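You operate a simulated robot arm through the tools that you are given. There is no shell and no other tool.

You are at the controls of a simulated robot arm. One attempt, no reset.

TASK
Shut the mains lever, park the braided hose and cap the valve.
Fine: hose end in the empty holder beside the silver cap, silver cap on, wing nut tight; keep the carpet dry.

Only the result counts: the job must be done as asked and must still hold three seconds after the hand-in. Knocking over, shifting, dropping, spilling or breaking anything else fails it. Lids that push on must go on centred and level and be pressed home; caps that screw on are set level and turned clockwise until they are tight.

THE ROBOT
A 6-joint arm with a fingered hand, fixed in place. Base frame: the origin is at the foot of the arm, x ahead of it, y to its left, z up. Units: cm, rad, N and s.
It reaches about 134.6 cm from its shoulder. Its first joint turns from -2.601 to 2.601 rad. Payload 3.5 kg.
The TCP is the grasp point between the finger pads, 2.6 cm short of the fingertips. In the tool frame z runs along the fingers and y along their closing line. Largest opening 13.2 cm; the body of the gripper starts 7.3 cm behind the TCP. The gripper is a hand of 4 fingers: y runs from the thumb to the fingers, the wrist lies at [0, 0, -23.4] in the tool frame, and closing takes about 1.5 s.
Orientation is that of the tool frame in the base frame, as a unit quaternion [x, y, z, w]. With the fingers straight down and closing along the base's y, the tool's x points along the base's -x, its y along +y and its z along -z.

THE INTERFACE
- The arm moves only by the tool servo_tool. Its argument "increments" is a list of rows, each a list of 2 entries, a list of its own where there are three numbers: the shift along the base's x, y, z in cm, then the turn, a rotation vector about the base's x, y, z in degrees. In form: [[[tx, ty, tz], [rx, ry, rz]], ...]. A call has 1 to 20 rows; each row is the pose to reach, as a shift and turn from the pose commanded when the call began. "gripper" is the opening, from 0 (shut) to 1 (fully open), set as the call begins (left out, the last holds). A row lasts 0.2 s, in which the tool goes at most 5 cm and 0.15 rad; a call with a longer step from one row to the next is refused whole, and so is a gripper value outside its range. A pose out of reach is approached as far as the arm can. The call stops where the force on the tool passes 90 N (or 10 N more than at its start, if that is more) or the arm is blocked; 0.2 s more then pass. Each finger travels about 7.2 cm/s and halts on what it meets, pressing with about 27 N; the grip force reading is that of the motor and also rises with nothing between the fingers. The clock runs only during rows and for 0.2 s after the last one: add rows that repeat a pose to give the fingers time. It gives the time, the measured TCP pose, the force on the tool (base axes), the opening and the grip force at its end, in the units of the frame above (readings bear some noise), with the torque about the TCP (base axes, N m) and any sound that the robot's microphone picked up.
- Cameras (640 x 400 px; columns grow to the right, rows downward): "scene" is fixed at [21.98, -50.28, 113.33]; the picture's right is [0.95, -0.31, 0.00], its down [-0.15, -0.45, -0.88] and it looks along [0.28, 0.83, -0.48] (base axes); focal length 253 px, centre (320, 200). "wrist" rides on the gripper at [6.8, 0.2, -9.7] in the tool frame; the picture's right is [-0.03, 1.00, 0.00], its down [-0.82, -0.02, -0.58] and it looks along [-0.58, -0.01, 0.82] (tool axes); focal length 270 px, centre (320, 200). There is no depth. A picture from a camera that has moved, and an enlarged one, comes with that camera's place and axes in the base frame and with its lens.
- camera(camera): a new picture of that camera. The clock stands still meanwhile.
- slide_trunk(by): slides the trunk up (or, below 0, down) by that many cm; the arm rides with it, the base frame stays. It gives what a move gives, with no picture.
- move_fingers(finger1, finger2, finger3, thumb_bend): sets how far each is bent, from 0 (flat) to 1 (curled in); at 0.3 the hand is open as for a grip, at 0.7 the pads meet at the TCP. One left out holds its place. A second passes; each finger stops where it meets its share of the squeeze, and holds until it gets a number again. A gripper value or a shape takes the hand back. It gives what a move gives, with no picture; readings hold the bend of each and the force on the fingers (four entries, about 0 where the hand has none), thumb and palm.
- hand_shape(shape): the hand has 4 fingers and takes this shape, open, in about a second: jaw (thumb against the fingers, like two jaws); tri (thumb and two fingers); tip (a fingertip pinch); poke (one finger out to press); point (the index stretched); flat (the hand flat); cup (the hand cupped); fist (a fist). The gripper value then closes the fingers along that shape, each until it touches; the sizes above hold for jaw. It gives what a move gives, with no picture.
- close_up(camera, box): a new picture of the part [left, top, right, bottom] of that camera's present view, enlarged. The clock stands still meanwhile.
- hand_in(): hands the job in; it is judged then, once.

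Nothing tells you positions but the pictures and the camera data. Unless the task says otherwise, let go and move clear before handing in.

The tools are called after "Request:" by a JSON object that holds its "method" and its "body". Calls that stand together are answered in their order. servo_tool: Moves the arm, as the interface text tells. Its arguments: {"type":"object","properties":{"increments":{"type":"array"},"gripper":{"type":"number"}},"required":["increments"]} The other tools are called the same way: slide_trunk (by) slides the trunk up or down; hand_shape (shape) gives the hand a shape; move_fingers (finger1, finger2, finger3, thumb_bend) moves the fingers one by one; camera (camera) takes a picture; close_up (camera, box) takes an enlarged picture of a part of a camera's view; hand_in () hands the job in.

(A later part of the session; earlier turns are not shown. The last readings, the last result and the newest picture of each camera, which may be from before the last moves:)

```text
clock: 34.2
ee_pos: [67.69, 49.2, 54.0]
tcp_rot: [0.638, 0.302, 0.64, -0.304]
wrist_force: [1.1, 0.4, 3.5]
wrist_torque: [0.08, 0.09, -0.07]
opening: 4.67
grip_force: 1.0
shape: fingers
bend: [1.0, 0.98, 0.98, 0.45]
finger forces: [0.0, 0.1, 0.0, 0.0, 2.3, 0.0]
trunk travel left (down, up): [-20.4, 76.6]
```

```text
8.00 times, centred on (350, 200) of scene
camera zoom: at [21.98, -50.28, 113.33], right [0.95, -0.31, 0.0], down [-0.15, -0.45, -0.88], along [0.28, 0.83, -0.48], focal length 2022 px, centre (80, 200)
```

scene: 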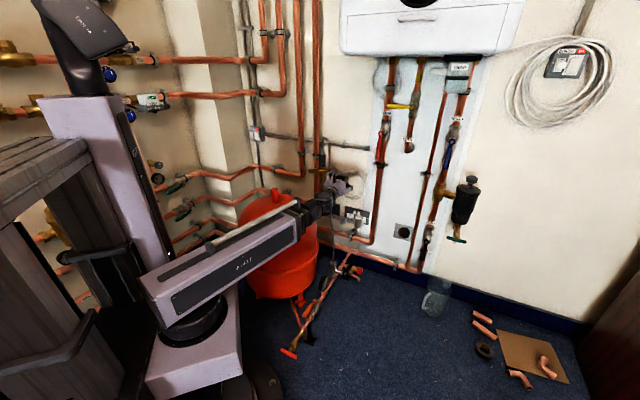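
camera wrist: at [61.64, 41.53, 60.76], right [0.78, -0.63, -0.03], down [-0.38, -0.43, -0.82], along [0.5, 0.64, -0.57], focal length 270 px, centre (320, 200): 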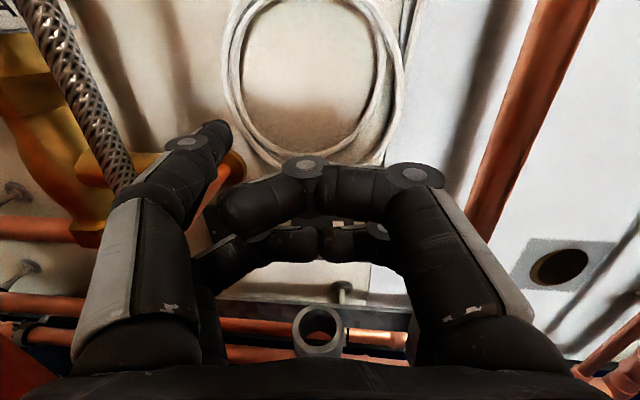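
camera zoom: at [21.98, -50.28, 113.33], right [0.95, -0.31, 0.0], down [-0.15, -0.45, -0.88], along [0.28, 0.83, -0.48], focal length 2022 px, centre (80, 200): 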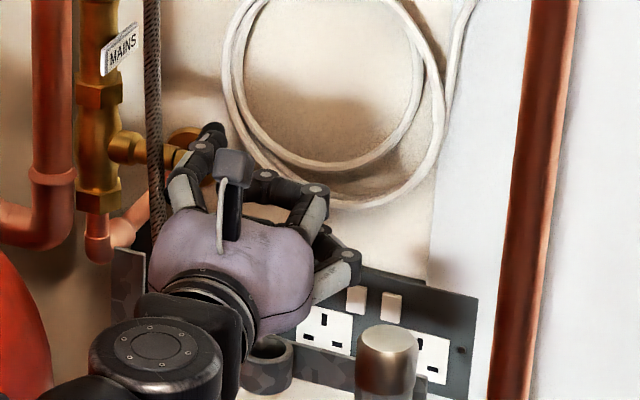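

Still turning with only a few newtons. The cap and holders have clearance below, so I'll press down a bit more.

Request:
{"method": "slide_trunk", "body": {"by": -0.8}}

Request:
{"method": "camera", "body": {"camera": "wrist"}}

```text
clock: 34.8
ee_pos: [67.46, 49.12, 53.43]
tcp_rot: [0.638, 0.301, 0.64, -0.304]
wrist_force: [2.6, 0.9, 20.6]
wrist_torque: [0.92, 0.63, -0.13]
opening: 4.61
grip_force: 9.1
shape: fingers
bend: [1.0, 0.98, 0.98, 0.45]
finger forces: [0.0, 0.0, 0.0, 0.0, 18.1, 0.0]
trunk travel left (down, up): [-19.6, 77.4]
```

```text
taken
camera wrist: at [61.61, 41.45, 60.1], right [0.78, -0.63, -0.03], down [-0.38, -0.43, -0.82], along [0.5, 0.65, -0.57], focal length 270 px, centre (320, 200)
```

wrist: 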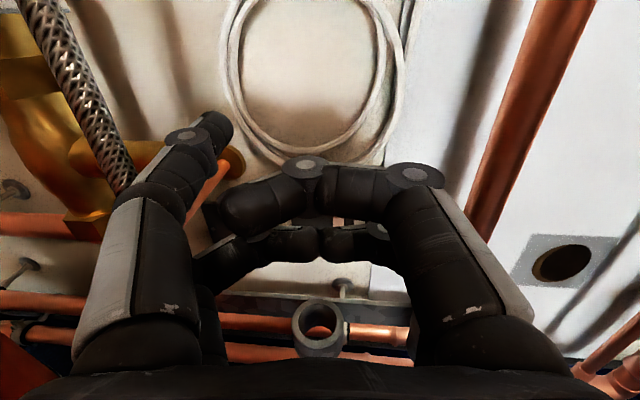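

The force jumped to about 20 N, so the lever has probably hit its end stop. I'll ease up, back off and inspect it.

Request:
{"method": "slide_trunk", "body": {"by": 2.5}}

Request:
{"method": "servo_tool", "body": {"increments": [[[-1.26, -1.55, 0], [0, 0, 0]], [[-2.5, -3.1, 0], [0, 0, 0]], [[-3.8, -4.7, 0], [0, 0, 0]], [[-3.8, -4.7, 0], [0, 0, 0]]]}}

Request:
{"method": "camera", "body": {"camera": "wrist"}}

Request:
{"method": "close_up", "body": {"camera": "wrist", "box": [140, 60, 300, 260]}}

Request:
{"method": "close_up", "body": {"camera": "scene", "box": [310, 175, 390, 225]}}

```text
clock: 35.5
ee_pos: [67.5, 49.27, 55.69]
tcp_rot: [0.638, 0.304, 0.639, -0.304]
wrist_force: [-0.1, -0.6, -0.2]
wrist_torque: [-0.01, -0.01, 0.01]
opening: 4.65
grip_force: 0.1
shape: fingers
bend: [1.0, 0.98, 0.98, 0.45]
finger forces: [0.1, 0.0, 0.0, 0.0, 0.1, 0.1]
trunk travel left (down, up): [-22.1, 74.9]
```

```text
clock: 36.5
ee_pos: [63.63, 44.56, 55.74]
tcp_rot: [0.637, 0.302, 0.641, -0.304]
wrist_force: [-0.5, 1.1, -0.8]
wrist_torque: [-0.03, 0.0, 0.05]
opening: 4.64
grip_force: 0.2
shape: fingers
bend: [1.0, 0.98, 0.98, 0.45]
finger forces: [0.0, 0.1, 0.0, 0.0, 0.0, 0.0]
trunk travel left (down, up): [-22.1, 74.9]
```

```text
taken
camera wrist: at [57.81, 36.81, 62.48], right [0.78, -0.63, -0.03], down [-0.38, -0.43, -0.82], along [0.5, 0.65, -0.57], focal length 270 px, centre (320, 200)
```

wrist: 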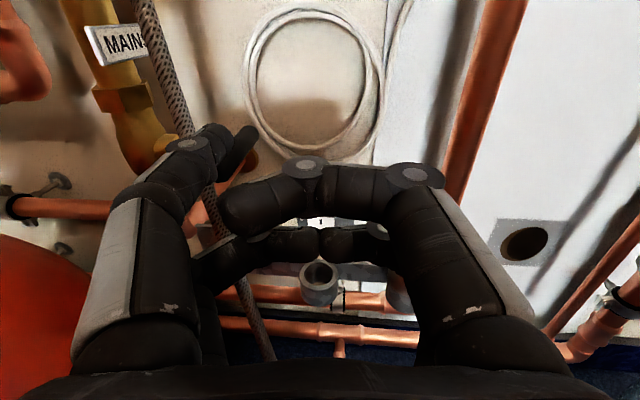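

```text
2.00 times, centred on (220, 160) of wrist
camera zoom: at [57.81, 36.81, 62.48], right [0.78, -0.63, -0.03], down [-0.38, -0.43, -0.82], along [0.5, 0.65, -0.57], focal length 541 px, centre (520, 280)
```

zoom: 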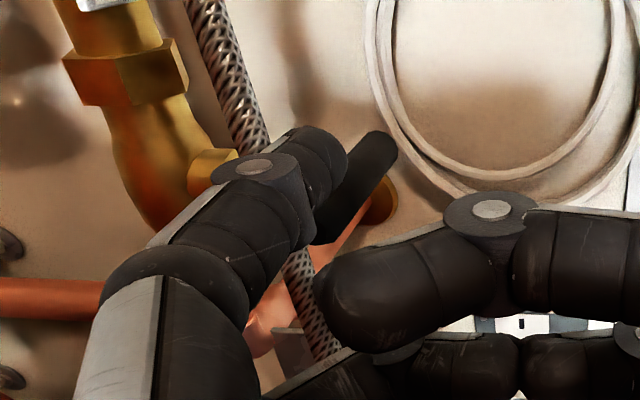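

```text
8.00 times, centred on (350, 200) of scene
camera zoom: at [21.98, -50.28, 113.33], right [0.95, -0.31, 0.0], down [-0.15, -0.45, -0.88], along [0.28, 0.83, -0.48], focal length 2022 px, centre (80, 200)
```

zoom: 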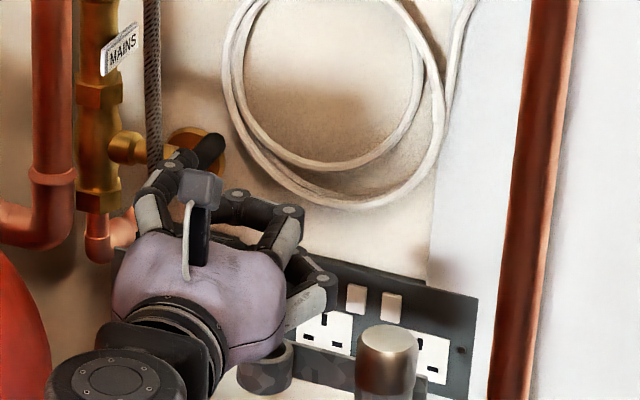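

The lever has clearly swung over. I'll raise to the earlier viewpoint to judge its angle accurately.

Request:
{"method": "slide_trunk", "body": {"by": 19}}

Request:
{"method": "close_up", "body": {"camera": "wrist", "box": [200, 230, 360, 330]}}

Request:
{"method": "close_up", "body": {"camera": "scene", "box": [310, 165, 390, 215]}}

```text
clock: 38.5
ee_pos: [63.82, 44.52, 74.65]
tcp_rot: [0.637, 0.303, 0.64, -0.305]
wrist_force: [0.0, -0.1, -1.4]
wrist_torque: [-0.01, -0.05, -0.01]
opening: 4.67
grip_force: 0.0
shape: fingers
bend: [1.0, 0.98, 0.98, 0.45]
finger forces: [0.0, 0.0, 0.1, 0.0, 0.0, 0.1]
trunk travel left (down, up): [-41.1, 55.9]
```

```text
4.00 times, centred on (280, 280) of wrist
camera zoom: at [57.82, 36.83, 81.48], right [0.78, -0.63, -0.03], down [-0.38, -0.43, -0.82], along [0.5, 0.65, -0.57], focal length 1081 px, centre (480, -120)
```

zoom: 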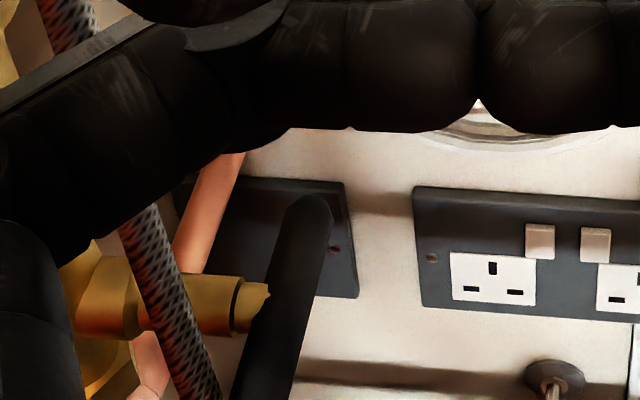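

```text
8.00 times, centred on (350, 190) of scene
camera zoom: at [21.98, -50.28, 113.33], right [0.95, -0.31, 0.0], down [-0.15, -0.45, -0.88], along [0.28, 0.83, -0.48], focal length 2022 px, centre (80, 280)
```

zoom: 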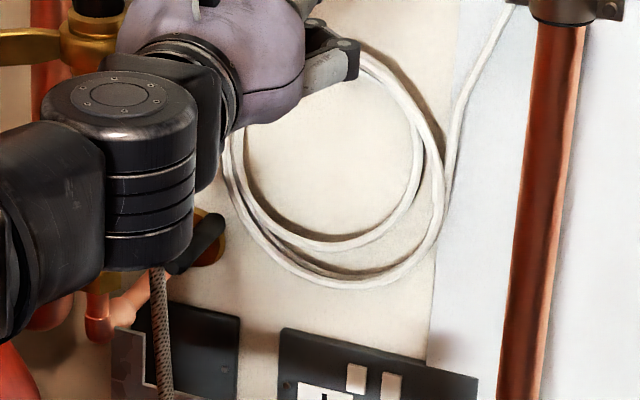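

The handle is now nearly horizontal. I'll check the near end as well to judge the remaining angle.

Request:
{"method": "close_up", "body": {"camera": "wrist", "box": [200, 260, 320, 360]}}

Request:
{"method": "close_up", "body": {"camera": "scene", "box": [315, 180, 355, 205]}}

```text
4.00 times, centred on (260, 310) of wrist
camera zoom: at [57.82, 36.83, 81.48], right [0.78, -0.63, -0.03], down [-0.38, -0.43, -0.82], along [0.5, 0.65, -0.57], focal length 1081 px, centre (560, -240)
```

zoom: 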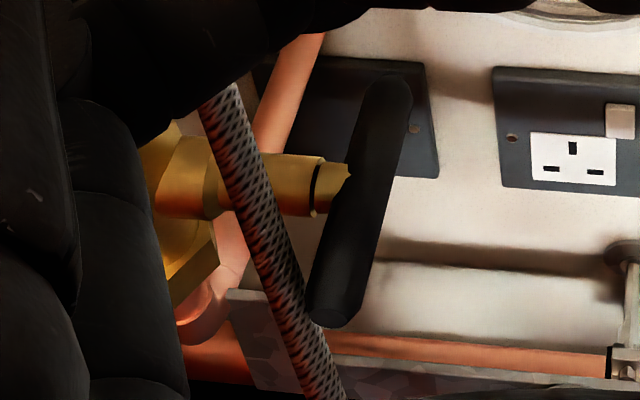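

```text
16.00 times, centred on (335, 192) of scene
camera zoom: at [21.98, -50.28, 113.33], right [0.95, -0.31, 0.0], down [-0.15, -0.45, -0.88], along [0.28, 0.83, -0.48], focal length 4045 px, centre (80, 320)
```

zoom: 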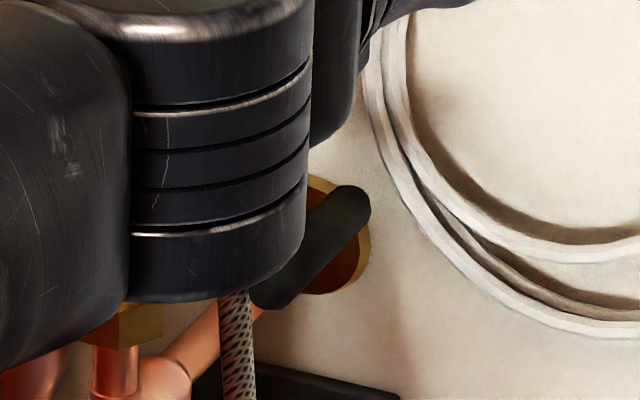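

The handle is horizontal (both ends at z≈54.2), so the mains lever is shut. Next comes the wing nut: the hose hangs right in front of its right wing, so I'll pinch the left wing from above. I'll raise, move to a free spot and open the hand before swinging it to point down.

Request:
{"method": "slide_trunk", "body": {"by": 26}}

Request:
{"method": "servo_tool", "body": {"increments": [[[-1.4, 3.3, 0], [0, 0, 0]], [[-2.8, 6.6, 0], [0, 0, 0]], [[-4.2, 9.9, 0], [0, 0, 0]], [[-5.5, 13.0, 0], [0, 0, 0]], [[-5.5, 13.0, 0], [0, 0, 0]]]}}

Request:
{"method": "hand_shape", "body": {"shape": "jaw"}}

Request:
{"method": "camera", "body": {"camera": "wrist"}}

Request:
{"method": "camera", "body": {"camera": "scene"}}

```text
clock: 41.2
ee_pos: [63.75, 44.46, 100.73]
tcp_rot: [0.637, 0.303, 0.64, -0.305]
wrist_force: [0.7, 0.5, 0.7]
wrist_torque: [-0.03, 0.03, 0.0]
opening: 4.66
grip_force: 0.1
shape: fingers
bend: [1.0, 0.98, 0.98, 0.45]
finger forces: [0.1, 0.0, 0.0, 0.0, 0.0, 0.0]
trunk travel left (down, up): [-67.1, 29.9]
```

```text
clock: 42.4
ee_pos: [58.28, 57.7, 100.73]
tcp_rot: [0.637, 0.303, 0.64, -0.305]
wrist_force: [0.5, 0.4, -0.8]
wrist_torque: [0.01, -0.01, 0.04]
opening: 4.65
grip_force: 0.1
shape: fingers
bend: [1.0, 0.98, 0.98, 0.45]
finger forces: [0.0, 0.1, 0.1, 0.1, 0.1, 0.1]
trunk travel left (down, up): [-67.1, 29.9]
```

```text
clock: 43.3
ee_pos: [58.33, 57.63, 100.78]
tcp_rot: [0.637, 0.303, 0.64, -0.304]
wrist_force: [-0.4, 0.2, 0.2]
wrist_torque: [-0.01, 0.01, 0.01]
opening: 13.2
grip_force: 0.2
shape: jaw
bend: [0.3, 0.3, 0.3, 0.3]
finger forces: [0.0, 0.1, 0.0, 0.1, 0.1, 0.0]
trunk travel left (down, up): [-67.1, 29.9]
```

```text
taken
camera wrist: at [52.35, 49.94, 107.46], right [0.78, -0.63, -0.03], down [-0.38, -0.43, -0.82], along [0.5, 0.64, -0.57], focal length 270 px, centre (320, 200)
```

wrist: 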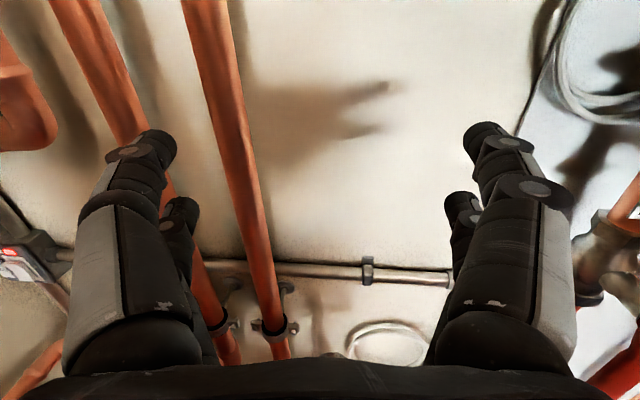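

```text
taken
```

scene: 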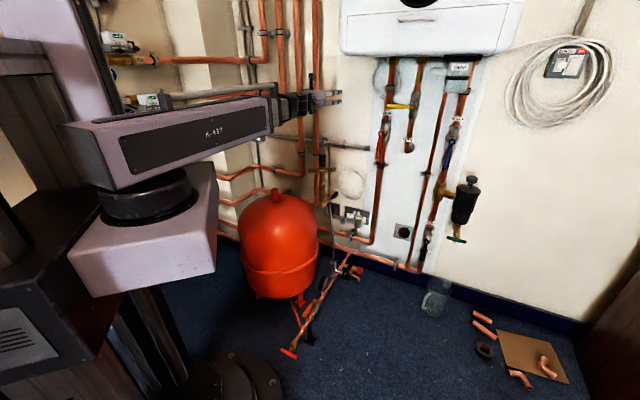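

The way is clear. Now I'll swing the hand to point straight down, keeping the wrist where it is.

Request:
{"method": "servo_tool", "body": {"increments": [[[-1.65, 1.17, -1.44], [-5.78, -1.87, 5.09]], [[-3.33, 2.03, -3.03], [-11.55, -3.74, 10.19]], [[-5.03, 2.58, -4.76], [-17.33, -5.61, 15.28]], [[-6.7, 2.8, -6.57], [-23.1, -7.48, 20.37]], [[-8.31, 2.68, -8.44], [-28.9, -9.35, 25.5]], [[-9.85, 2.24, -10.34], [-34.7, -11.2, 30.6]], [[-11.26, 1.47, -12.22], [-40.4, -13.1, 35.65]], [[-12.53, 0.4, -14.06], [-46.2, -15.0, 40.7]], [[-13.63, -0.96, -15.81], [-52.0, -16.8, 45.8]], [[-14.55, -2.57, -17.44], [-57.8, -18.7, 50.9]], [[-15.27, -4.43, -18.93], [-63.5, -20.6, 56.0]], [[-15.75, -6.48, -20.25], [-69.3, -22.4, 61.1]], [[-16.02, -8.68, -21.35], [-75.1, -24.3, 66.2]], [[-16.05, -10.98, -22.23], [-80.9, -26.2, 71.3]], [[-15.84, -13.37, -22.87], [-86.7, -28.05, 76.4]], [[-15.41, -15.79, -23.27], [-92.4, -29.9, 81.5]], [[-14.75, -18.17, -23.39], [-98.2, -31.8, 86.6]], [[-14.75, -18.17, -23.39], [-98.2, -31.8, 86.6]]]}}

Request:
{"method": "camera", "body": {"camera": "wrist"}}

Request:
{"method": "camera", "body": {"camera": "scene"}}

```text
clock: 47.1
ee_pos: [43.56, 39.29, 77.28]
tcp_rot: [0.13, 0.991, 0.0, -0.003]
wrist_force: [0.1, 0.0, 0.2]
wrist_torque: [0.04, -0.03, 0.02]
opening: 13.19
grip_force: 0.1
shape: jaw
bend: [0.3, 0.3, 0.3, 0.3]
finger forces: [0.0, 0.0, 0.0, 0.1, 0.0, 0.0]
trunk travel left (down, up): [-67.1, 29.9]
```

```text
taken
camera wrist: at [37.1, 41.23, 86.92], right [0.28, 0.96, 0.0], down [0.79, -0.23, 0.57], along [0.55, -0.16, -0.82], focal length 270 px, centre (320, 200)
```

wrist: 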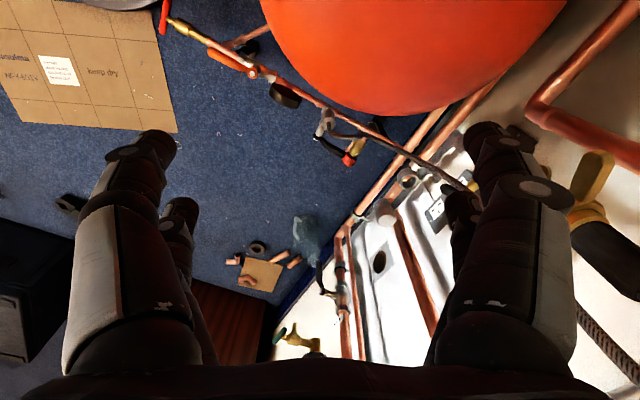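

```text
taken
```

scene: 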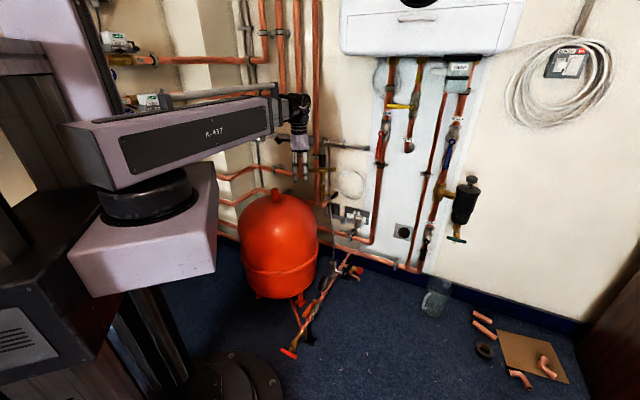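

The hand points straight down. I'll move over toward the left wing of the nut, still above everything, and take a look.

Request:
{"method": "servo_tool", "body": {"increments": [[[0.9, 4.2, 0], [0, 0, 0]], [[1.8, 8.4, 0], [0, 0, 0]], [[2.7, 12.6, 0], [0, 0, 0]], [[3.6, 16.8, 0], [0, 0, 0]], [[4.4, 21, 0], [0, 0, 0]], [[4.4, 21, 0], [0, 0, 0]]]}}

Request:
{"method": "camera", "body": {"camera": "wrist"}}

Request:
{"method": "close_up", "body": {"camera": "wrist", "box": [200, 100, 440, 250]}}

```text
clock: 48.5
ee_pos: [47.89, 60.29, 77.22]
tcp_rot: [0.131, 0.991, 0.0, -0.003]
wrist_force: [0.2, 0.5, -0.2]
wrist_torque: [-0.02, 0.03, 0.02]
opening: 13.19
grip_force: 0.1
shape: jaw
bend: [0.3, 0.3, 0.3, 0.3]
finger forces: [0.0, 0.0, 0.0, 0.0, 0.1, 0.1]
trunk travel left (down, up): [-67.1, 29.9]
```

```text
taken
camera wrist: at [41.42, 62.11, 86.91], right [0.28, 0.96, 0.0], down [0.79, -0.23, 0.57], along [0.55, -0.16, -0.82], focal length 270 px, centre (320, 200)
```

wrist: 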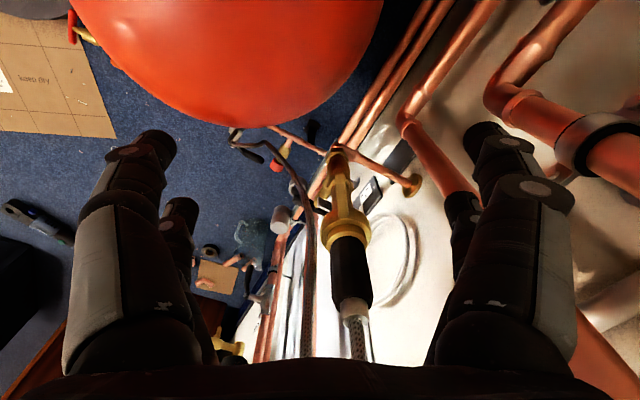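

```text
2.67 times, centred on (320, 175) of wrist
camera zoom: at [41.42, 62.11, 86.91], right [0.28, 0.96, 0.0], down [0.79, -0.23, 0.57], along [0.55, -0.16, -0.82], focal length 721 px, centre (320, 267)
```

zoom: 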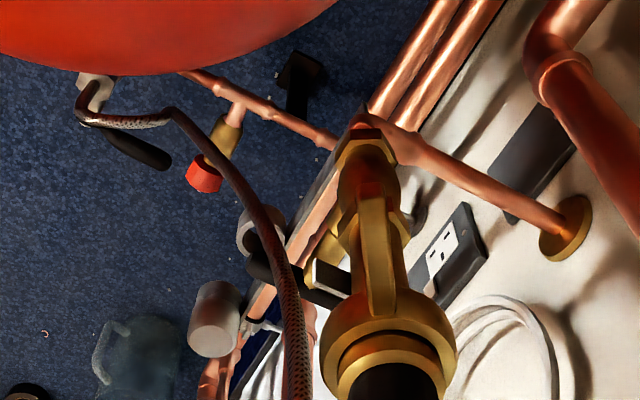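

From above I can see the left wing edge-on, pointing toward the camera at about az 172°. I'll align the hand with it, about 5.6 cm from the valve axis, and check before descending.

Request:
{"method": "servo_tool", "body": {"increments": [[[3.3, 0.4, 0], [0, 0, 3]], [[6.7, 0.8, 0], [0, 0, 6]], [[6.7, 0.8, 0], [0, 0, 6]]]}}

Request:
{"method": "slide_trunk", "body": {"by": -5}}

Request:
{"method": "camera", "body": {"camera": "wrist"}}

Request:
{"method": "close_up", "body": {"camera": "scene", "box": [270, 130, 370, 195]}}

```text
clock: 49.3
ee_pos: [54.53, 61.06, 77.3]
tcp_rot: [0.078, 0.997, 0.0, -0.003]
wrist_force: [0.4, 0.2, 0.9]
wrist_torque: [0.02, 0.0, 0.0]
opening: 13.19
grip_force: 0.0
shape: jaw
bend: [0.3, 0.3, 0.3, 0.3]
finger forces: [0.0, 0.0, 0.0, 0.0, 0.1, 0.0]
trunk travel left (down, up): [-67.1, 29.9]
```

```text
clock: 50.2
ee_pos: [54.55, 60.9, 72.23]
tcp_rot: [0.079, 0.997, 0.0, -0.002]
wrist_force: [0.2, 0.0, 0.2]
wrist_torque: [0.0, -0.02, -0.01]
opening: 13.19
grip_force: 0.0
shape: jaw
bend: [0.3, 0.3, 0.3, 0.3]
finger forces: [0.0, 0.0, 0.0, 0.0, 0.0, 0.1]
trunk travel left (down, up): [-62.1, 34.9]
```

```text
taken
camera wrist: at [47.9, 62.22, 81.92], right [0.18, 0.98, 0.0], down [0.81, -0.15, 0.57], along [0.56, -0.1, -0.82], focal length 270 px, centre (320, 200)
```

wrist: 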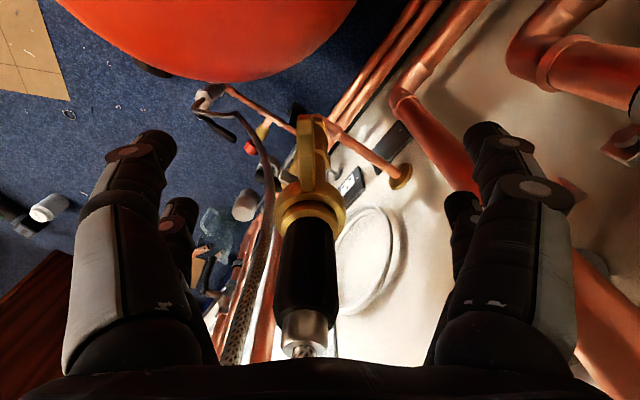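

```text
6.15 times, centred on (320, 162) of scene
camera zoom: at [21.98, -50.28, 113.33], right [0.95, -0.31, 0.0], down [-0.15, -0.45, -0.88], along [0.28, 0.83, -0.48], focal length 1556 px, centre (320, 431)
```

zoom: 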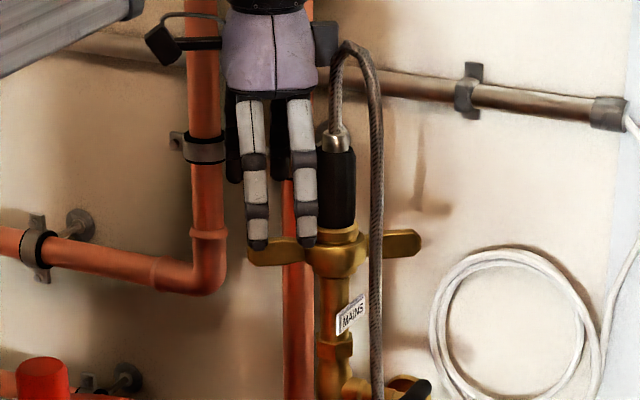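

The wing is centred well between the fingers, off by about 0.65 cm. I'll correct that, descend to wing height and close on it.

Request:
{"method": "servo_tool", "body": {"increments": [[[-0.1, -0.65, 0], [0, 0, 0]], [[-0.1, -0.65, 0], [0, 0, 0]]]}}

Request:
{"method": "slide_trunk", "body": {"by": -6.8}}

Request:
{"method": "camera", "body": {"camera": "wrist"}}

Request:
{"method": "close_up", "body": {"camera": "scene", "box": [270, 130, 370, 195]}}

```text
clock: 50.8
ee_pos: [54.36, 60.31, 72.19]
tcp_rot: [0.08, 0.997, 0.0, -0.003]
wrist_force: [0.8, 0.3, -0.2]
wrist_torque: [-0.03, 0.01, 0.02]
opening: 13.21
grip_force: 0.1
shape: jaw
bend: [0.3, 0.3, 0.3, 0.3]
finger forces: [0.1, 0.0, 0.0, 0.0, 0.0, 0.0]
trunk travel left (down, up): [-62.1, 34.9]
```

```text
clock: 51.9
ee_pos: [54.42, 60.4, 65.56]
tcp_rot: [0.079, 0.997, 0.0, -0.002]
wrist_force: [0.5, -0.2, 0.1]
wrist_torque: [-0.02, 0.0, -0.01]
opening: 13.17
grip_force: 0.1
shape: jaw
bend: [0.3, 0.3, 0.3, 0.3]
finger forces: [0.0, 0.0, 0.1, 0.1, 0.0, 0.1]
trunk travel left (down, up): [-55.3, 41.7]
```

```text
taken
camera wrist: at [47.75, 61.56, 75.13], right [0.18, 0.98, 0.0], down [0.81, -0.15, 0.57], along [0.56, -0.1, -0.82], focal length 270 px, centre (320, 200)
```

wrist: 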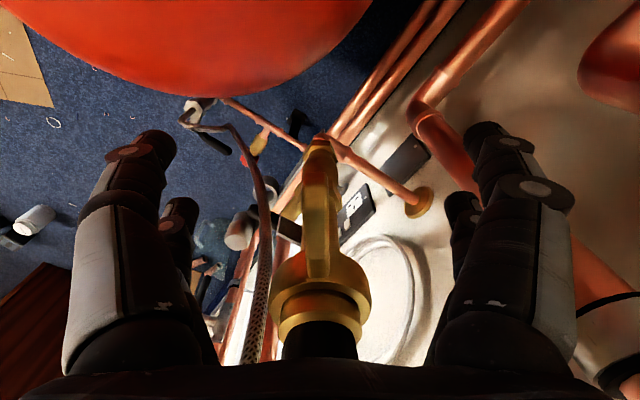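

```text
6.15 times, centred on (320, 162) of scene
camera zoom: at [21.98, -50.28, 113.33], right [0.95, -0.31, 0.0], down [-0.15, -0.45, -0.88], along [0.28, 0.83, -0.48], focal length 1556 px, centre (320, 431)
```

zoom: 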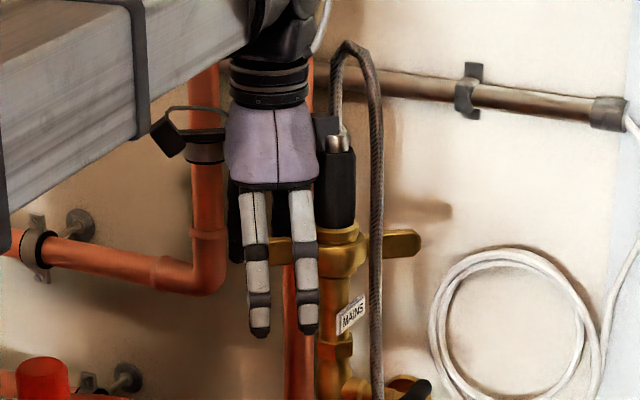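

The fingers straddle the left wing nicely. I'll close on it now.

Request:
{"method": "servo_tool", "body": {"increments": [[[0, 0, 0], [0, 0, 0]], [[0, 0, 0], [0, 0, 0]], [[0, 0, 0], [0, 0, 0]], [[0, 0, 0], [0, 0, 0]], [[0, 0, 0], [0, 0, 0]], [[0, 0, 0], [0, 0, 0]], [[0, 0, 0], [0, 0, 0]], [[0, 0, 0], [0, 0, 0]]], "gripper": 0}}

Request:
{"method": "camera", "body": {"camera": "wrist"}}

Request:
{"method": "close_up", "body": {"camera": "scene", "box": [270, 130, 370, 195]}}

```text
clock: 53.7
ee_pos: [54.35, 60.41, 65.49]
tcp_rot: [0.079, 0.997, 0.0, -0.003]
wrist_force: [-0.5, -0.7, -0.6]
wrist_torque: [0.02, -0.04, 0.0]
opening: 0.0
grip_force: 27.1
shape: jaw
bend: [0.62, 0.63, 0.63, 0.7]
finger forces: [0.1, 0.1, 0.0, 0.1, 0.1, 0.0]
trunk travel left (down, up): [-55.3, 41.7]
```

```text
taken
camera wrist: at [47.76, 61.56, 75.12], right [0.18, 0.98, 0.0], down [0.81, -0.15, 0.57], along [0.56, -0.1, -0.82], focal length 270 px, centre (320, 200)
```

wrist: 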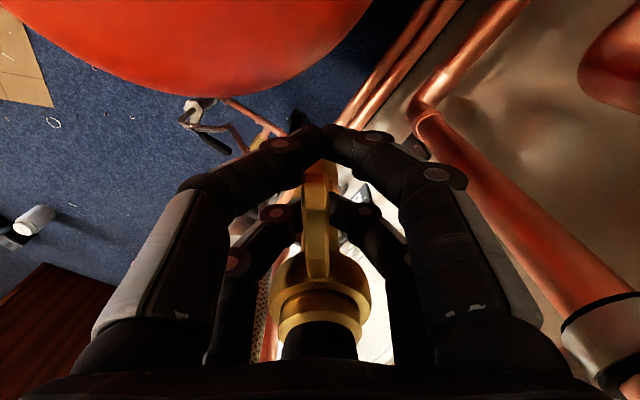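

```text
6.15 times, centred on (320, 162) of scene
camera zoom: at [21.98, -50.28, 113.33], right [0.95, -0.31, 0.0], down [-0.15, -0.45, -0.88], along [0.28, 0.83, -0.48], focal length 1556 px, centre (320, 431)
```

zoom: 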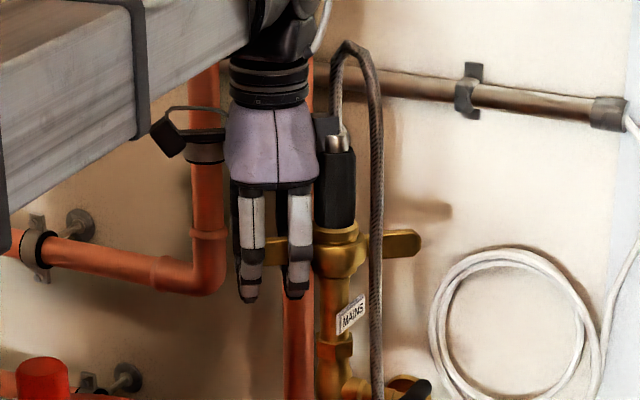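

The fingertips closed into a cage around the wing without real squeeze, which is enough to push it round. I'll turn about the valve axis counter-clockwise by 30° and watch the force.

Request:
{"method": "servo_tool", "body": {"increments": [[[0, -0.3, 0], [0, 0, 3]], [[0.02, -0.61, 0], [0, 0, 6]], [[0.06, -0.91, 0], [0, 0, 9]], [[0.11, -1.21, 0], [0, 0, 12]], [[0.17, -1.5, 0], [0, 0, 15]], [[0.25, -1.79, 0], [0, 0, 18]], [[0.35, -2.08, 0], [0, 0, 21]], [[0.46, -2.36, 0], [0, 0, 24]], [[0.59, -2.64, 0], [0, 0, 27]], [[0.73, -2.91, 0], [0, 0, 30]]]}}

Request:
{"method": "camera", "body": {"camera": "wrist"}}

Request:
{"method": "close_up", "body": {"camera": "scene", "box": [270, 130, 370, 195]}}

```text
clock: 55.9
ee_pos: [55.24, 57.42, 65.5]
tcp_rot: [-0.183, 0.983, -0.001, -0.002]
wrist_force: [-2.0, 0.5, 0.4]
wrist_torque: [0.0, -0.05, -0.04]
opening: 0.03
grip_force: 27.6
shape: jaw
bend: [0.62, 0.63, 0.63, 0.7]
finger forces: [0.9, 0.0, 0.0, 0.1, 0.0, 0.4]
trunk travel left (down, up): [-55.3, 41.7]
```

```text
taken
camera wrist: at [48.79, 55.08, 75.12], right [-0.33, 0.94, 0.0], down [0.77, 0.27, 0.57], along [0.54, 0.19, -0.82], focal length 270 px, centre (320, 200)
```

wrist: 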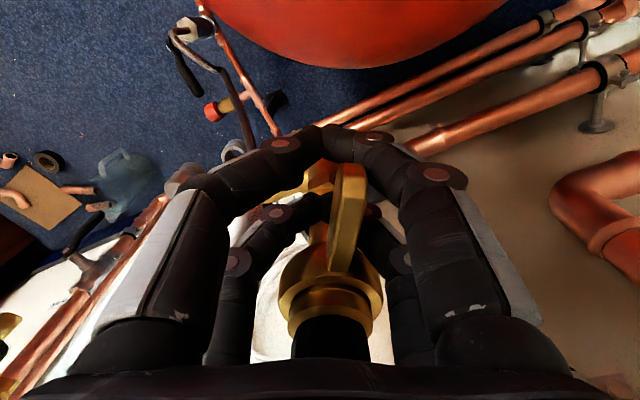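

```text
6.15 times, centred on (320, 162) of scene
camera zoom: at [21.98, -50.28, 113.33], right [0.95, -0.31, 0.0], down [-0.15, -0.45, -0.88], along [0.28, 0.83, -0.48], focal length 1556 px, centre (320, 431)
```

zoom: 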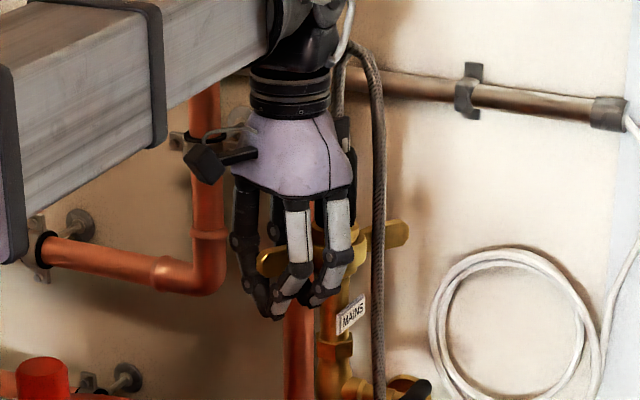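

The nut is turning with only a newton or two of push, after some slack in the cage. I'll go on another 30°.

Request:
{"method": "servo_tool", "body": {"increments": [[[0.16, -0.25, 0], [0, 0, 3]], [[0.33, -0.5, 0], [0, 0, 6]], [[0.51, -0.73, 0], [0, 0, 9]], [[0.71, -0.96, 0], [0, 0, 12]], [[0.91, -1.17, 0], [0, 0, 15]], [[1.13, -1.38, 0], [0, 0, 18]], [[1.36, -1.57, 0], [0, 0, 21]], [[1.6, -1.75, 0], [0, 0, 24]], [[1.84, -1.91, 0], [0, 0, 27]], [[2.1, -2.07, 0], [0, 0, 30]]]}}

Request:
{"method": "camera", "body": {"camera": "wrist"}}

Request:
{"method": "close_up", "body": {"camera": "scene", "box": [270, 130, 370, 195]}}

```text
clock: 58.1
ee_pos: [57.25, 55.45, 65.5]
tcp_rot: [-0.43, 0.903, -0.001, -0.003]
wrist_force: [-1.7, -0.6, 0.4]
wrist_torque: [0.08, -0.06, 0.01]
opening: 0.0
grip_force: 27.3
shape: jaw
bend: [0.62, 0.63, 0.63, 0.7]
finger forces: [0.7, 0.0, 0.1, 0.0, 0.1, 0.6]
trunk travel left (down, up): [-55.3, 41.7]
```

```text
taken
camera wrist: at [52.88, 50.22, 75.13], right [-0.76, 0.65, 0.0], down [0.53, 0.62, 0.57], along [0.37, 0.44, -0.82], focal length 270 px, centre (320, 200)
```

wrist: 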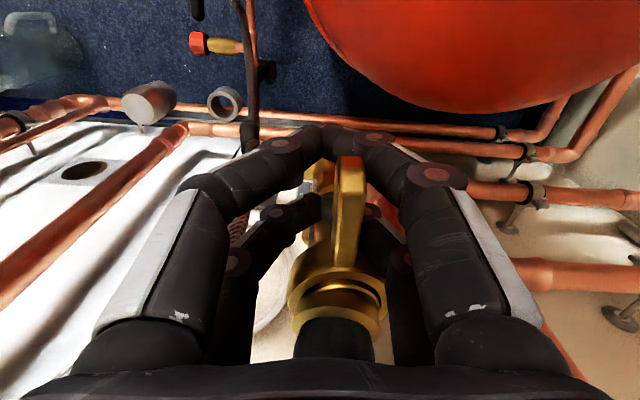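

```text
6.15 times, centred on (320, 162) of scene
camera zoom: at [21.98, -50.28, 113.33], right [0.95, -0.31, 0.0], down [-0.15, -0.45, -0.88], along [0.28, 0.83, -0.48], focal length 1556 px, centre (320, 431)
```

zoom: 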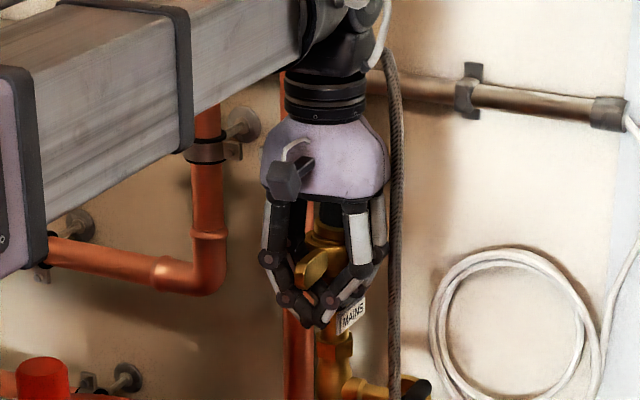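

The left wing has turned roughly 35–40° and now points toward the room; the palm is starting to brush the hose, so I stop here. I'll open, back away and rise, then check the state.

Request:
{"method": "servo_tool", "body": {"increments": [[[0, 0, 0], [0, 0, 0]], [[0, 0, 0], [0, 0, 0]], [[0, 0, 0], [0, 0, 0]], [[0, 0, 0], [0, 0, 0]], [[0, 0, 0], [0, 0, 0]], [[-1.0, -1.2, 0], [0, 0, 0]], [[-2.5, -3.0, 0], [0, 0, 0]], [[-2.5, -3.0, 0], [0, 0, 0]]], "gripper": 1}}

Request:
{"method": "slide_trunk", "body": {"by": 8}}

Request:
{"method": "camera", "body": {"camera": "wrist"}}

Request:
{"method": "close_up", "body": {"camera": "scene", "box": [270, 130, 370, 195]}}

```text
clock: 59.9
ee_pos: [54.48, 52.36, 65.41]
tcp_rot: [-0.43, 0.903, -0.001, -0.002]
wrist_force: [0.6, -1.2, 0.4]
wrist_torque: [0.03, -0.04, -0.01]
opening: 13.18
grip_force: 0.1
shape: jaw
bend: [0.3, 0.3, 0.3, 0.3]
finger forces: [0.0, 0.1, 0.0, 0.1, 0.0, 0.0]
trunk travel left (down, up): [-55.3, 41.7]
```

```text
clock: 61.1
ee_pos: [54.64, 52.51, 73.44]
tcp_rot: [-0.43, 0.903, -0.001, -0.002]
wrist_force: [0.2, 0.0, -0.4]
wrist_torque: [-0.01, -0.01, 0.02]
opening: 13.16
grip_force: 0.1
shape: jaw
bend: [0.3, 0.3, 0.3, 0.3]
finger forces: [0.0, 0.0, 0.0, 0.0, 0.0, 0.0]
trunk travel left (down, up): [-63.3, 33.7]
```

```text
taken
camera wrist: at [50.16, 47.19, 83.11], right [-0.76, 0.65, 0.0], down [0.53, 0.62, 0.57], along [0.37, 0.44, -0.82], focal length 270 px, centre (320, 200)
```

wrist: 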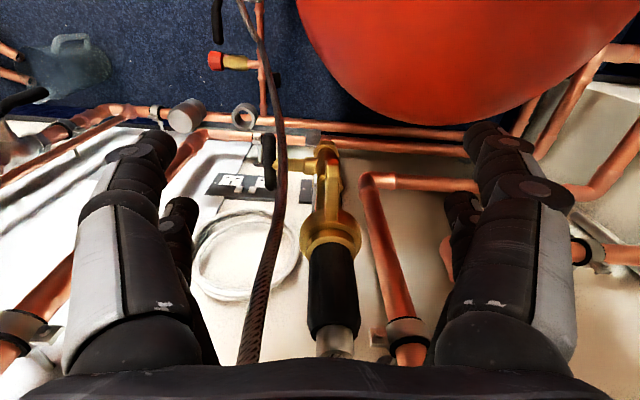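

```text
6.15 times, centred on (320, 162) of scene
camera zoom: at [21.98, -50.28, 113.33], right [0.95, -0.31, 0.0], down [-0.15, -0.45, -0.88], along [0.28, 0.83, -0.48], focal length 1556 px, centre (320, 431)
```

zoom: 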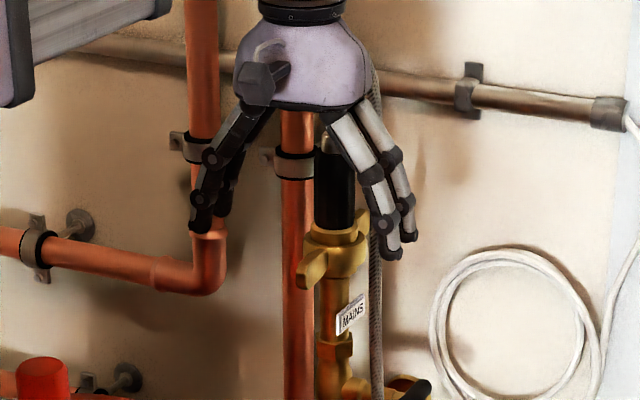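

The wing now points straight into the room (turned about 55°). The hose is back in place and the lever still horizontal. I'll cage the wing once more and drag it further counter-clockwise for good measure, staying clear of the hose.

Request:
{"method": "servo_tool", "body": {"increments": [[[0.7, 1.5, 0], [0, 0, 0]], [[1.35, 3.0, 0], [0, 0, 0]], [[1.35, 3.0, 0], [0, 0, 0]]]}}

Request:
{"method": "slide_trunk", "body": {"by": -8}}

Request:
{"method": "servo_tool", "body": {"increments": [[[0, 0, 0], [0, 0, 0]], [[0, 0, 0], [0, 0, 0]], [[0, 0, 0], [0, 0, 0]], [[0, 0, 0], [0, 0, 0]], [[0, 0, 0], [0, 0, 0]], [[0, 0, 0], [0, 0, 0]], [[0, 0, 0], [0, 0, 0]]], "gripper": 0}}

Request:
{"method": "servo_tool", "body": {"increments": [[[0.35, -0.28, 0], [0, 0, 0]], [[0.7, -0.57, 0], [0, 0, 0]], [[1.05, -0.85, 0], [0, 0, 0]], [[1.4, -1.13, 0], [0, 0, 0]], [[1.75, -1.42, 0], [0, 0, 0]], [[2.1, -1.7, 0], [0, 0, 0]], [[2.45, -1.98, 0], [0, 0, 0]], [[2.8, -2.27, 0], [0, 0, 0]], [[3.15, -2.55, 0], [0, 0, 0]], [[3.5, -2.84, 0], [0, 0, 0]]]}}

Request:
{"method": "camera", "body": {"camera": "wrist"}}

Request:
{"method": "close_up", "body": {"camera": "scene", "box": [270, 130, 370, 195]}}

```text
clock: 61.9
ee_pos: [55.93, 55.41, 73.55]
tcp_rot: [-0.43, 0.903, -0.002, -0.002]
wrist_force: [0.8, -0.4, -0.3]
wrist_torque: [0.01, -0.04, 0.0]
opening: 13.19
grip_force: 0.1
shape: jaw
bend: [0.3, 0.3, 0.3, 0.3]
finger forces: [0.1, 0.0, 0.1, 0.0, 0.1, 0.0]
trunk travel left (down, up): [-63.3, 33.7]
```

```text
clock: 63.0
ee_pos: [55.84, 55.3, 65.49]
tcp_rot: [-0.43, 0.903, -0.002, -0.002]
wrist_force: [-0.1, 0.1, -0.8]
wrist_torque: [-0.01, 0.01, -0.01]
opening: 13.19
grip_force: 0.1
shape: jaw
bend: [0.3, 0.3, 0.3, 0.3]
finger forces: [0.0, 0.0, 0.1, 0.0, 0.0, 0.0]
trunk travel left (down, up): [-55.3, 41.7]
```

```text
clock: 64.7
ee_pos: [55.79, 55.41, 65.54]
tcp_rot: [-0.43, 0.903, -0.002, -0.003]
wrist_force: [-0.3, 0.0, -0.5]
wrist_torque: [0.0, -0.01, -0.01]
opening: 0.0
grip_force: 26.9
shape: jaw
bend: [0.62, 0.63, 0.63, 0.7]
finger forces: [0.0, 0.1, 0.1, 0.0, 0.0, 0.0]
trunk travel left (down, up): [-55.3, 41.7]
```

```text
clock: 66.8
ee_pos: [58.91, 52.91, 65.49]
tcp_rot: [-0.431, 0.902, 0.002, -0.005]
wrist_force: [-29.9, 20.3, 1.0]
wrist_torque: [-0.04, -0.09, 0.78]
opening: 0.0
grip_force: 27.4
shape: jaw
bend: [0.62, 0.63, 0.7, 0.7]
finger forces: [0.6, 33.4, 0.0, 0.0, 0.0, 0.0]
trunk travel left (down, up): [-55.3, 41.7]
```

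```text
taken
camera wrist: at [54.69, 47.59, 75.16], right [-0.76, 0.65, 0.01], down [0.53, 0.62, 0.57], along [0.37, 0.44, -0.82], focal length 270 px, centre (320, 200)
```

wrist: 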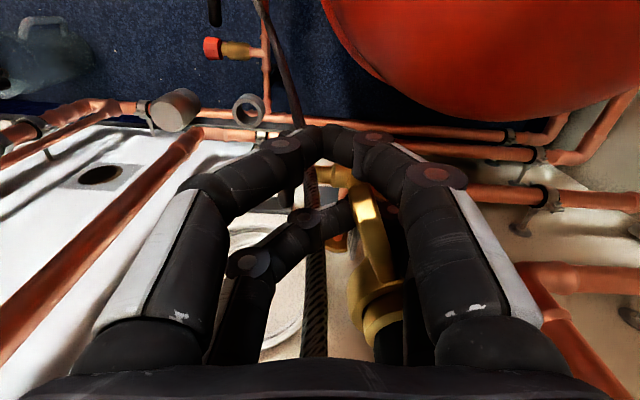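

```text
6.15 times, centred on (320, 162) of scene
camera zoom: at [21.98, -50.28, 113.33], right [0.95, -0.31, 0.0], down [-0.15, -0.45, -0.88], along [0.28, 0.83, -0.48], focal length 1556 px, centre (320, 431)
```

zoom: 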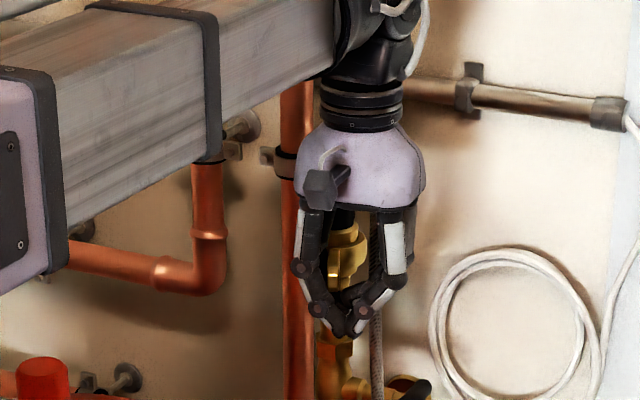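

The force rose to about 36 N, so the nut has likely reached its loosened stop. I'll back off, open and rise, then check.

Request:
{"method": "servo_tool", "body": {"increments": [[[-0.6, 0.5, 0], [0, 0, 0]], [[-1.3, 1.05, 0], [0, 0, 0]], [[-1.3, 1.05, 0], [0, 0, 0]]]}}

Request:
{"method": "servo_tool", "body": {"increments": [[[0, 0, 0], [0, 0, 0]], [[0, 0, 0], [0, 0, 0]], [[0, 0, 0], [0, 0, 0]], [[0, 0, 0], [0, 0, 0]], [[0, 0, 0], [0, 0, 0]], [[-1.9, -2.3, 0], [0, 0, 0]], [[-3.0, -3.7, 0], [0, 0, 0]], [[-3.0, -3.7, 0], [0, 0, 0]]], "gripper": 1}}

Request:
{"method": "slide_trunk", "body": {"by": 12}}

Request:
{"method": "camera", "body": {"camera": "wrist"}}

Request:
{"method": "close_up", "body": {"camera": "scene", "box": [270, 130, 370, 195]}}

```text
clock: 67.7
ee_pos: [58.1, 53.59, 65.38]
tcp_rot: [-0.429, 0.903, -0.002, -0.001]
wrist_force: [-0.8, -0.1, -0.3]
wrist_torque: [-0.02, 0.0, -0.02]
opening: 0.0
grip_force: 26.7
shape: jaw
bend: [0.62, 0.6, 0.69, 0.7]
finger forces: [0.0, 0.4, 0.0, 0.0, 0.0, 0.0]
trunk travel left (down, up): [-55.3, 41.7]
```

```text
clock: 69.5
ee_pos: [55.15, 49.81, 65.61]
tcp_rot: [-0.43, 0.903, -0.001, -0.003]
wrist_force: [0.6, 0.0, -0.3]
wrist_torque: [-0.01, -0.01, 0.01]
opening: 13.18
grip_force: 0.0
shape: jaw
bend: [0.3, 0.3, 0.3, 0.3]
finger forces: [0.0, 0.0, 0.1, 0.0, 0.0, 0.0]
trunk travel left (down, up): [-55.3, 41.7]
```

```text
clock: 71.0
ee_pos: [55.18, 49.87, 77.57]
tcp_rot: [-0.429, 0.903, -0.002, -0.002]
wrist_force: [0.0, 0.4, -0.5]
wrist_torque: [-0.04, 0.01, 0.03]
opening: 13.19
grip_force: 0.0
shape: jaw
bend: [0.3, 0.3, 0.3, 0.3]
finger forces: [0.0, 0.0, 0.0, 0.1, 0.0, 0.0]
trunk travel left (down, up): [-67.3, 29.7]
```

```text
taken
camera wrist: at [50.86, 44.65, 87.11], right [-0.76, 0.65, 0.0], down [0.53, 0.62, 0.57], along [0.37, 0.44, -0.82], focal length 270 px, centre (320, 200)
```

wrist: 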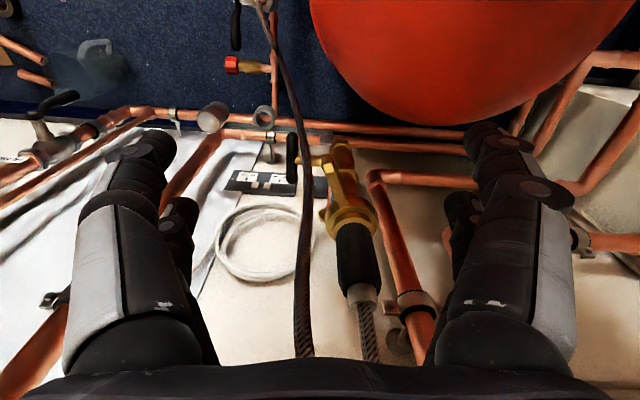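

```text
6.15 times, centred on (320, 162) of scene
camera zoom: at [21.98, -50.28, 113.33], right [0.95, -0.31, 0.0], down [-0.15, -0.45, -0.88], along [0.28, 0.83, -0.48], focal length 1556 px, centre (320, 431)
```

zoom: 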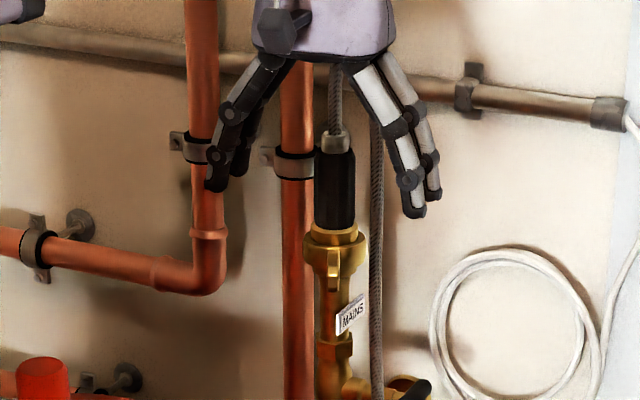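

The nut is loosened about 80° to its stop. Now for the hose end: I'll go round to the left side of the valve and tilt the hand 45° so I can grip the black sleeve without pinching the hanging hose.

Request:
{"method": "servo_tool", "body": {"increments": [[[-2.3, 2.1, 0], [0, 0, -7.8]], [[-4.5, 4.2, 0], [0, 0, -15.6]], [[-6.8, 6.4, 0], [0, 0, -23.3]], [[-9.1, 8.5, 0], [0, 0, -31.1]], [[-11.3, 10.6, 0], [0, 0, -38.9]], [[-13.6, 12.7, 0], [0, 0, -46.7]], [[-15.9, 14.9, 0], [0, 0, -54.4]], [[-18.1, 17.0, 0], [0, 0, -62.2]], [[-20.4, 19.1, 0], [0, 0, -70]], [[-20.4, 19.1, 0], [0, 0, -70]]]}}

Request:
{"method": "servo_tool", "body": {"increments": [[[2.88, -0.99, 0.2], [-2.44, -7.09, 0]], [[5.73, -1.97, 0.8], [-4.88, -14.18, 0]], [[8.46, -2.91, 1.78], [-7.33, -21.27, 0]], [[11.06, -3.81, 3.13], [-9.77, -28.37, 0]], [[13.43, -4.62, 4.83], [-12.2, -35.46, 0]], [[15.65, -5.39, 6.85], [-14.65, -42.55, 0]], [[15.65, -5.39, 6.85], [-14.65, -42.55, 0]]]}}

Request:
{"method": "camera", "body": {"camera": "wrist"}}

Request:
{"method": "camera", "body": {"camera": "scene"}}

```text
clock: 73.2
ee_pos: [34.74, 68.96, 77.4]
tcp_rot: [0.166, 0.986, 0.0, -0.002]
wrist_force: [0.1, -0.2, 0.4]
wrist_torque: [-0.02, -0.02, -0.02]
opening: 13.18
grip_force: 0.1
shape: jaw
bend: [0.3, 0.3, 0.3, 0.3]
finger forces: [0.0, 0.1, 0.0, 0.0, 0.0, 0.1]
trunk travel left (down, up): [-67.3, 29.7]
```

```text
clock: 74.8
ee_pos: [50.44, 63.34, 84.23]
tcp_rot: [0.153, 0.912, -0.063, 0.376]
wrist_force: [0.2, 0.4, 0.4]
wrist_torque: [-0.01, 0.01, 0.0]
opening: 13.16
grip_force: 0.2
shape: jaw
bend: [0.3, 0.3, 0.3, 0.3]
finger forces: [0.0, 0.0, 0.0, 0.0, 0.0, 0.0]
trunk travel left (down, up): [-67.3, 29.7]
```

```text
taken
camera wrist: at [39.54, 67.4, 86.24], right [0.34, 0.94, 0.02], down [0.16, -0.08, 0.98], along [0.93, -0.34, -0.17], focal length 270 px, centre (320, 200)
```

wrist: 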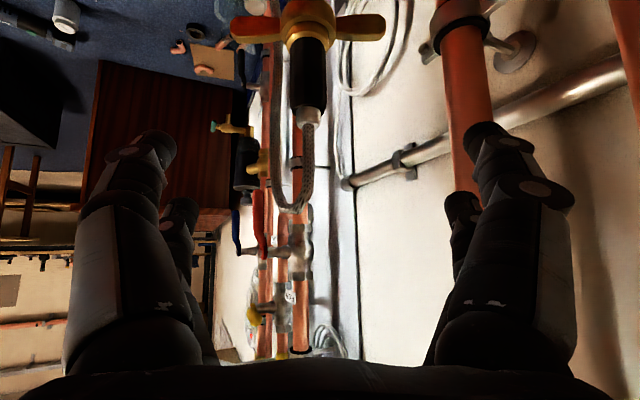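

```text
taken
```

scene: 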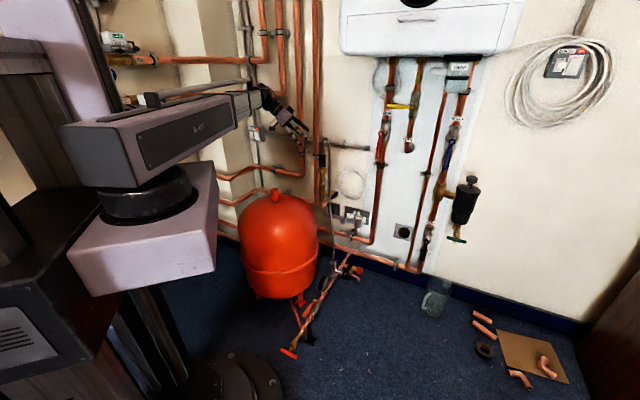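

I have a clean view of the hose end from the left (upside down). I'll lower to sleeve height and shift sideways slightly to align.

Request:
{"method": "slide_trunk", "body": {"by": -12.5}}

Request:
{"method": "servo_tool", "body": {"increments": [[[-0.3, -0.85, 0], [0, 0, 0]], [[-0.3, -0.85, 0], [0, 0, 0]]]}}

Request:
{"method": "camera", "body": {"camera": "wrist"}}

Request:
{"method": "close_up", "body": {"camera": "scene", "box": [270, 130, 370, 195]}}

```text
clock: 76.3
ee_pos: [50.41, 63.56, 71.74]
tcp_rot: [0.153, 0.912, -0.062, 0.376]
wrist_force: [-0.7, -0.1, 0.2]
wrist_torque: [0.02, -0.04, 0.01]
opening: 13.19
grip_force: 0.0
shape: jaw
bend: [0.3, 0.3, 0.3, 0.3]
finger forces: [0.0, 0.1, 0.1, 0.0, 0.0, 0.1]
trunk travel left (down, up): [-54.8, 42.2]
```

```text
clock: 76.9
ee_pos: [50.27, 62.56, 71.65]
tcp_rot: [0.153, 0.912, -0.062, 0.375]
wrist_force: [-0.2, 0.1, -0.7]
wrist_torque: [0.01, 0.02, -0.01]
opening: 13.18
grip_force: 0.0
shape: jaw
bend: [0.3, 0.3, 0.3, 0.3]
finger forces: [0.0, 0.0, 0.0, 0.0, 0.1, 0.1]
trunk travel left (down, up): [-54.8, 42.2]
```

```text
taken
camera wrist: at [39.28, 66.55, 73.74], right [0.34, 0.94, 0.02], down [0.16, -0.08, 0.98], along [0.93, -0.33, -0.17], focal length 270 px, centre (320, 200)
```

wrist: 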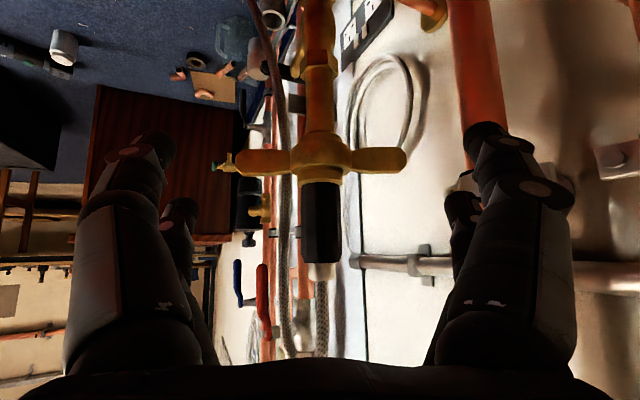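

```text
6.15 times, centred on (320, 162) of scene
camera zoom: at [21.98, -50.28, 113.33], right [0.95, -0.31, 0.0], down [-0.15, -0.45, -0.88], along [0.28, 0.83, -0.48], focal length 1556 px, centre (320, 431)
```

zoom: 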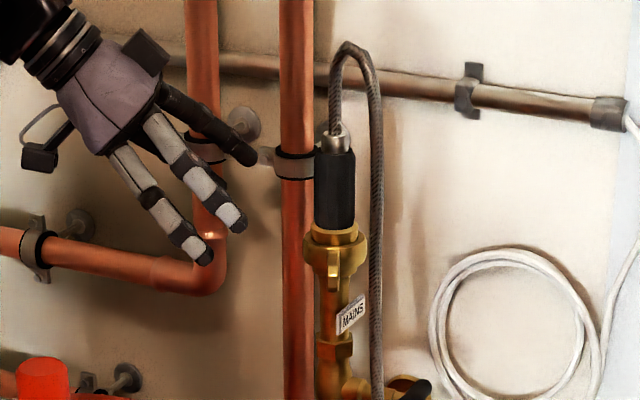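

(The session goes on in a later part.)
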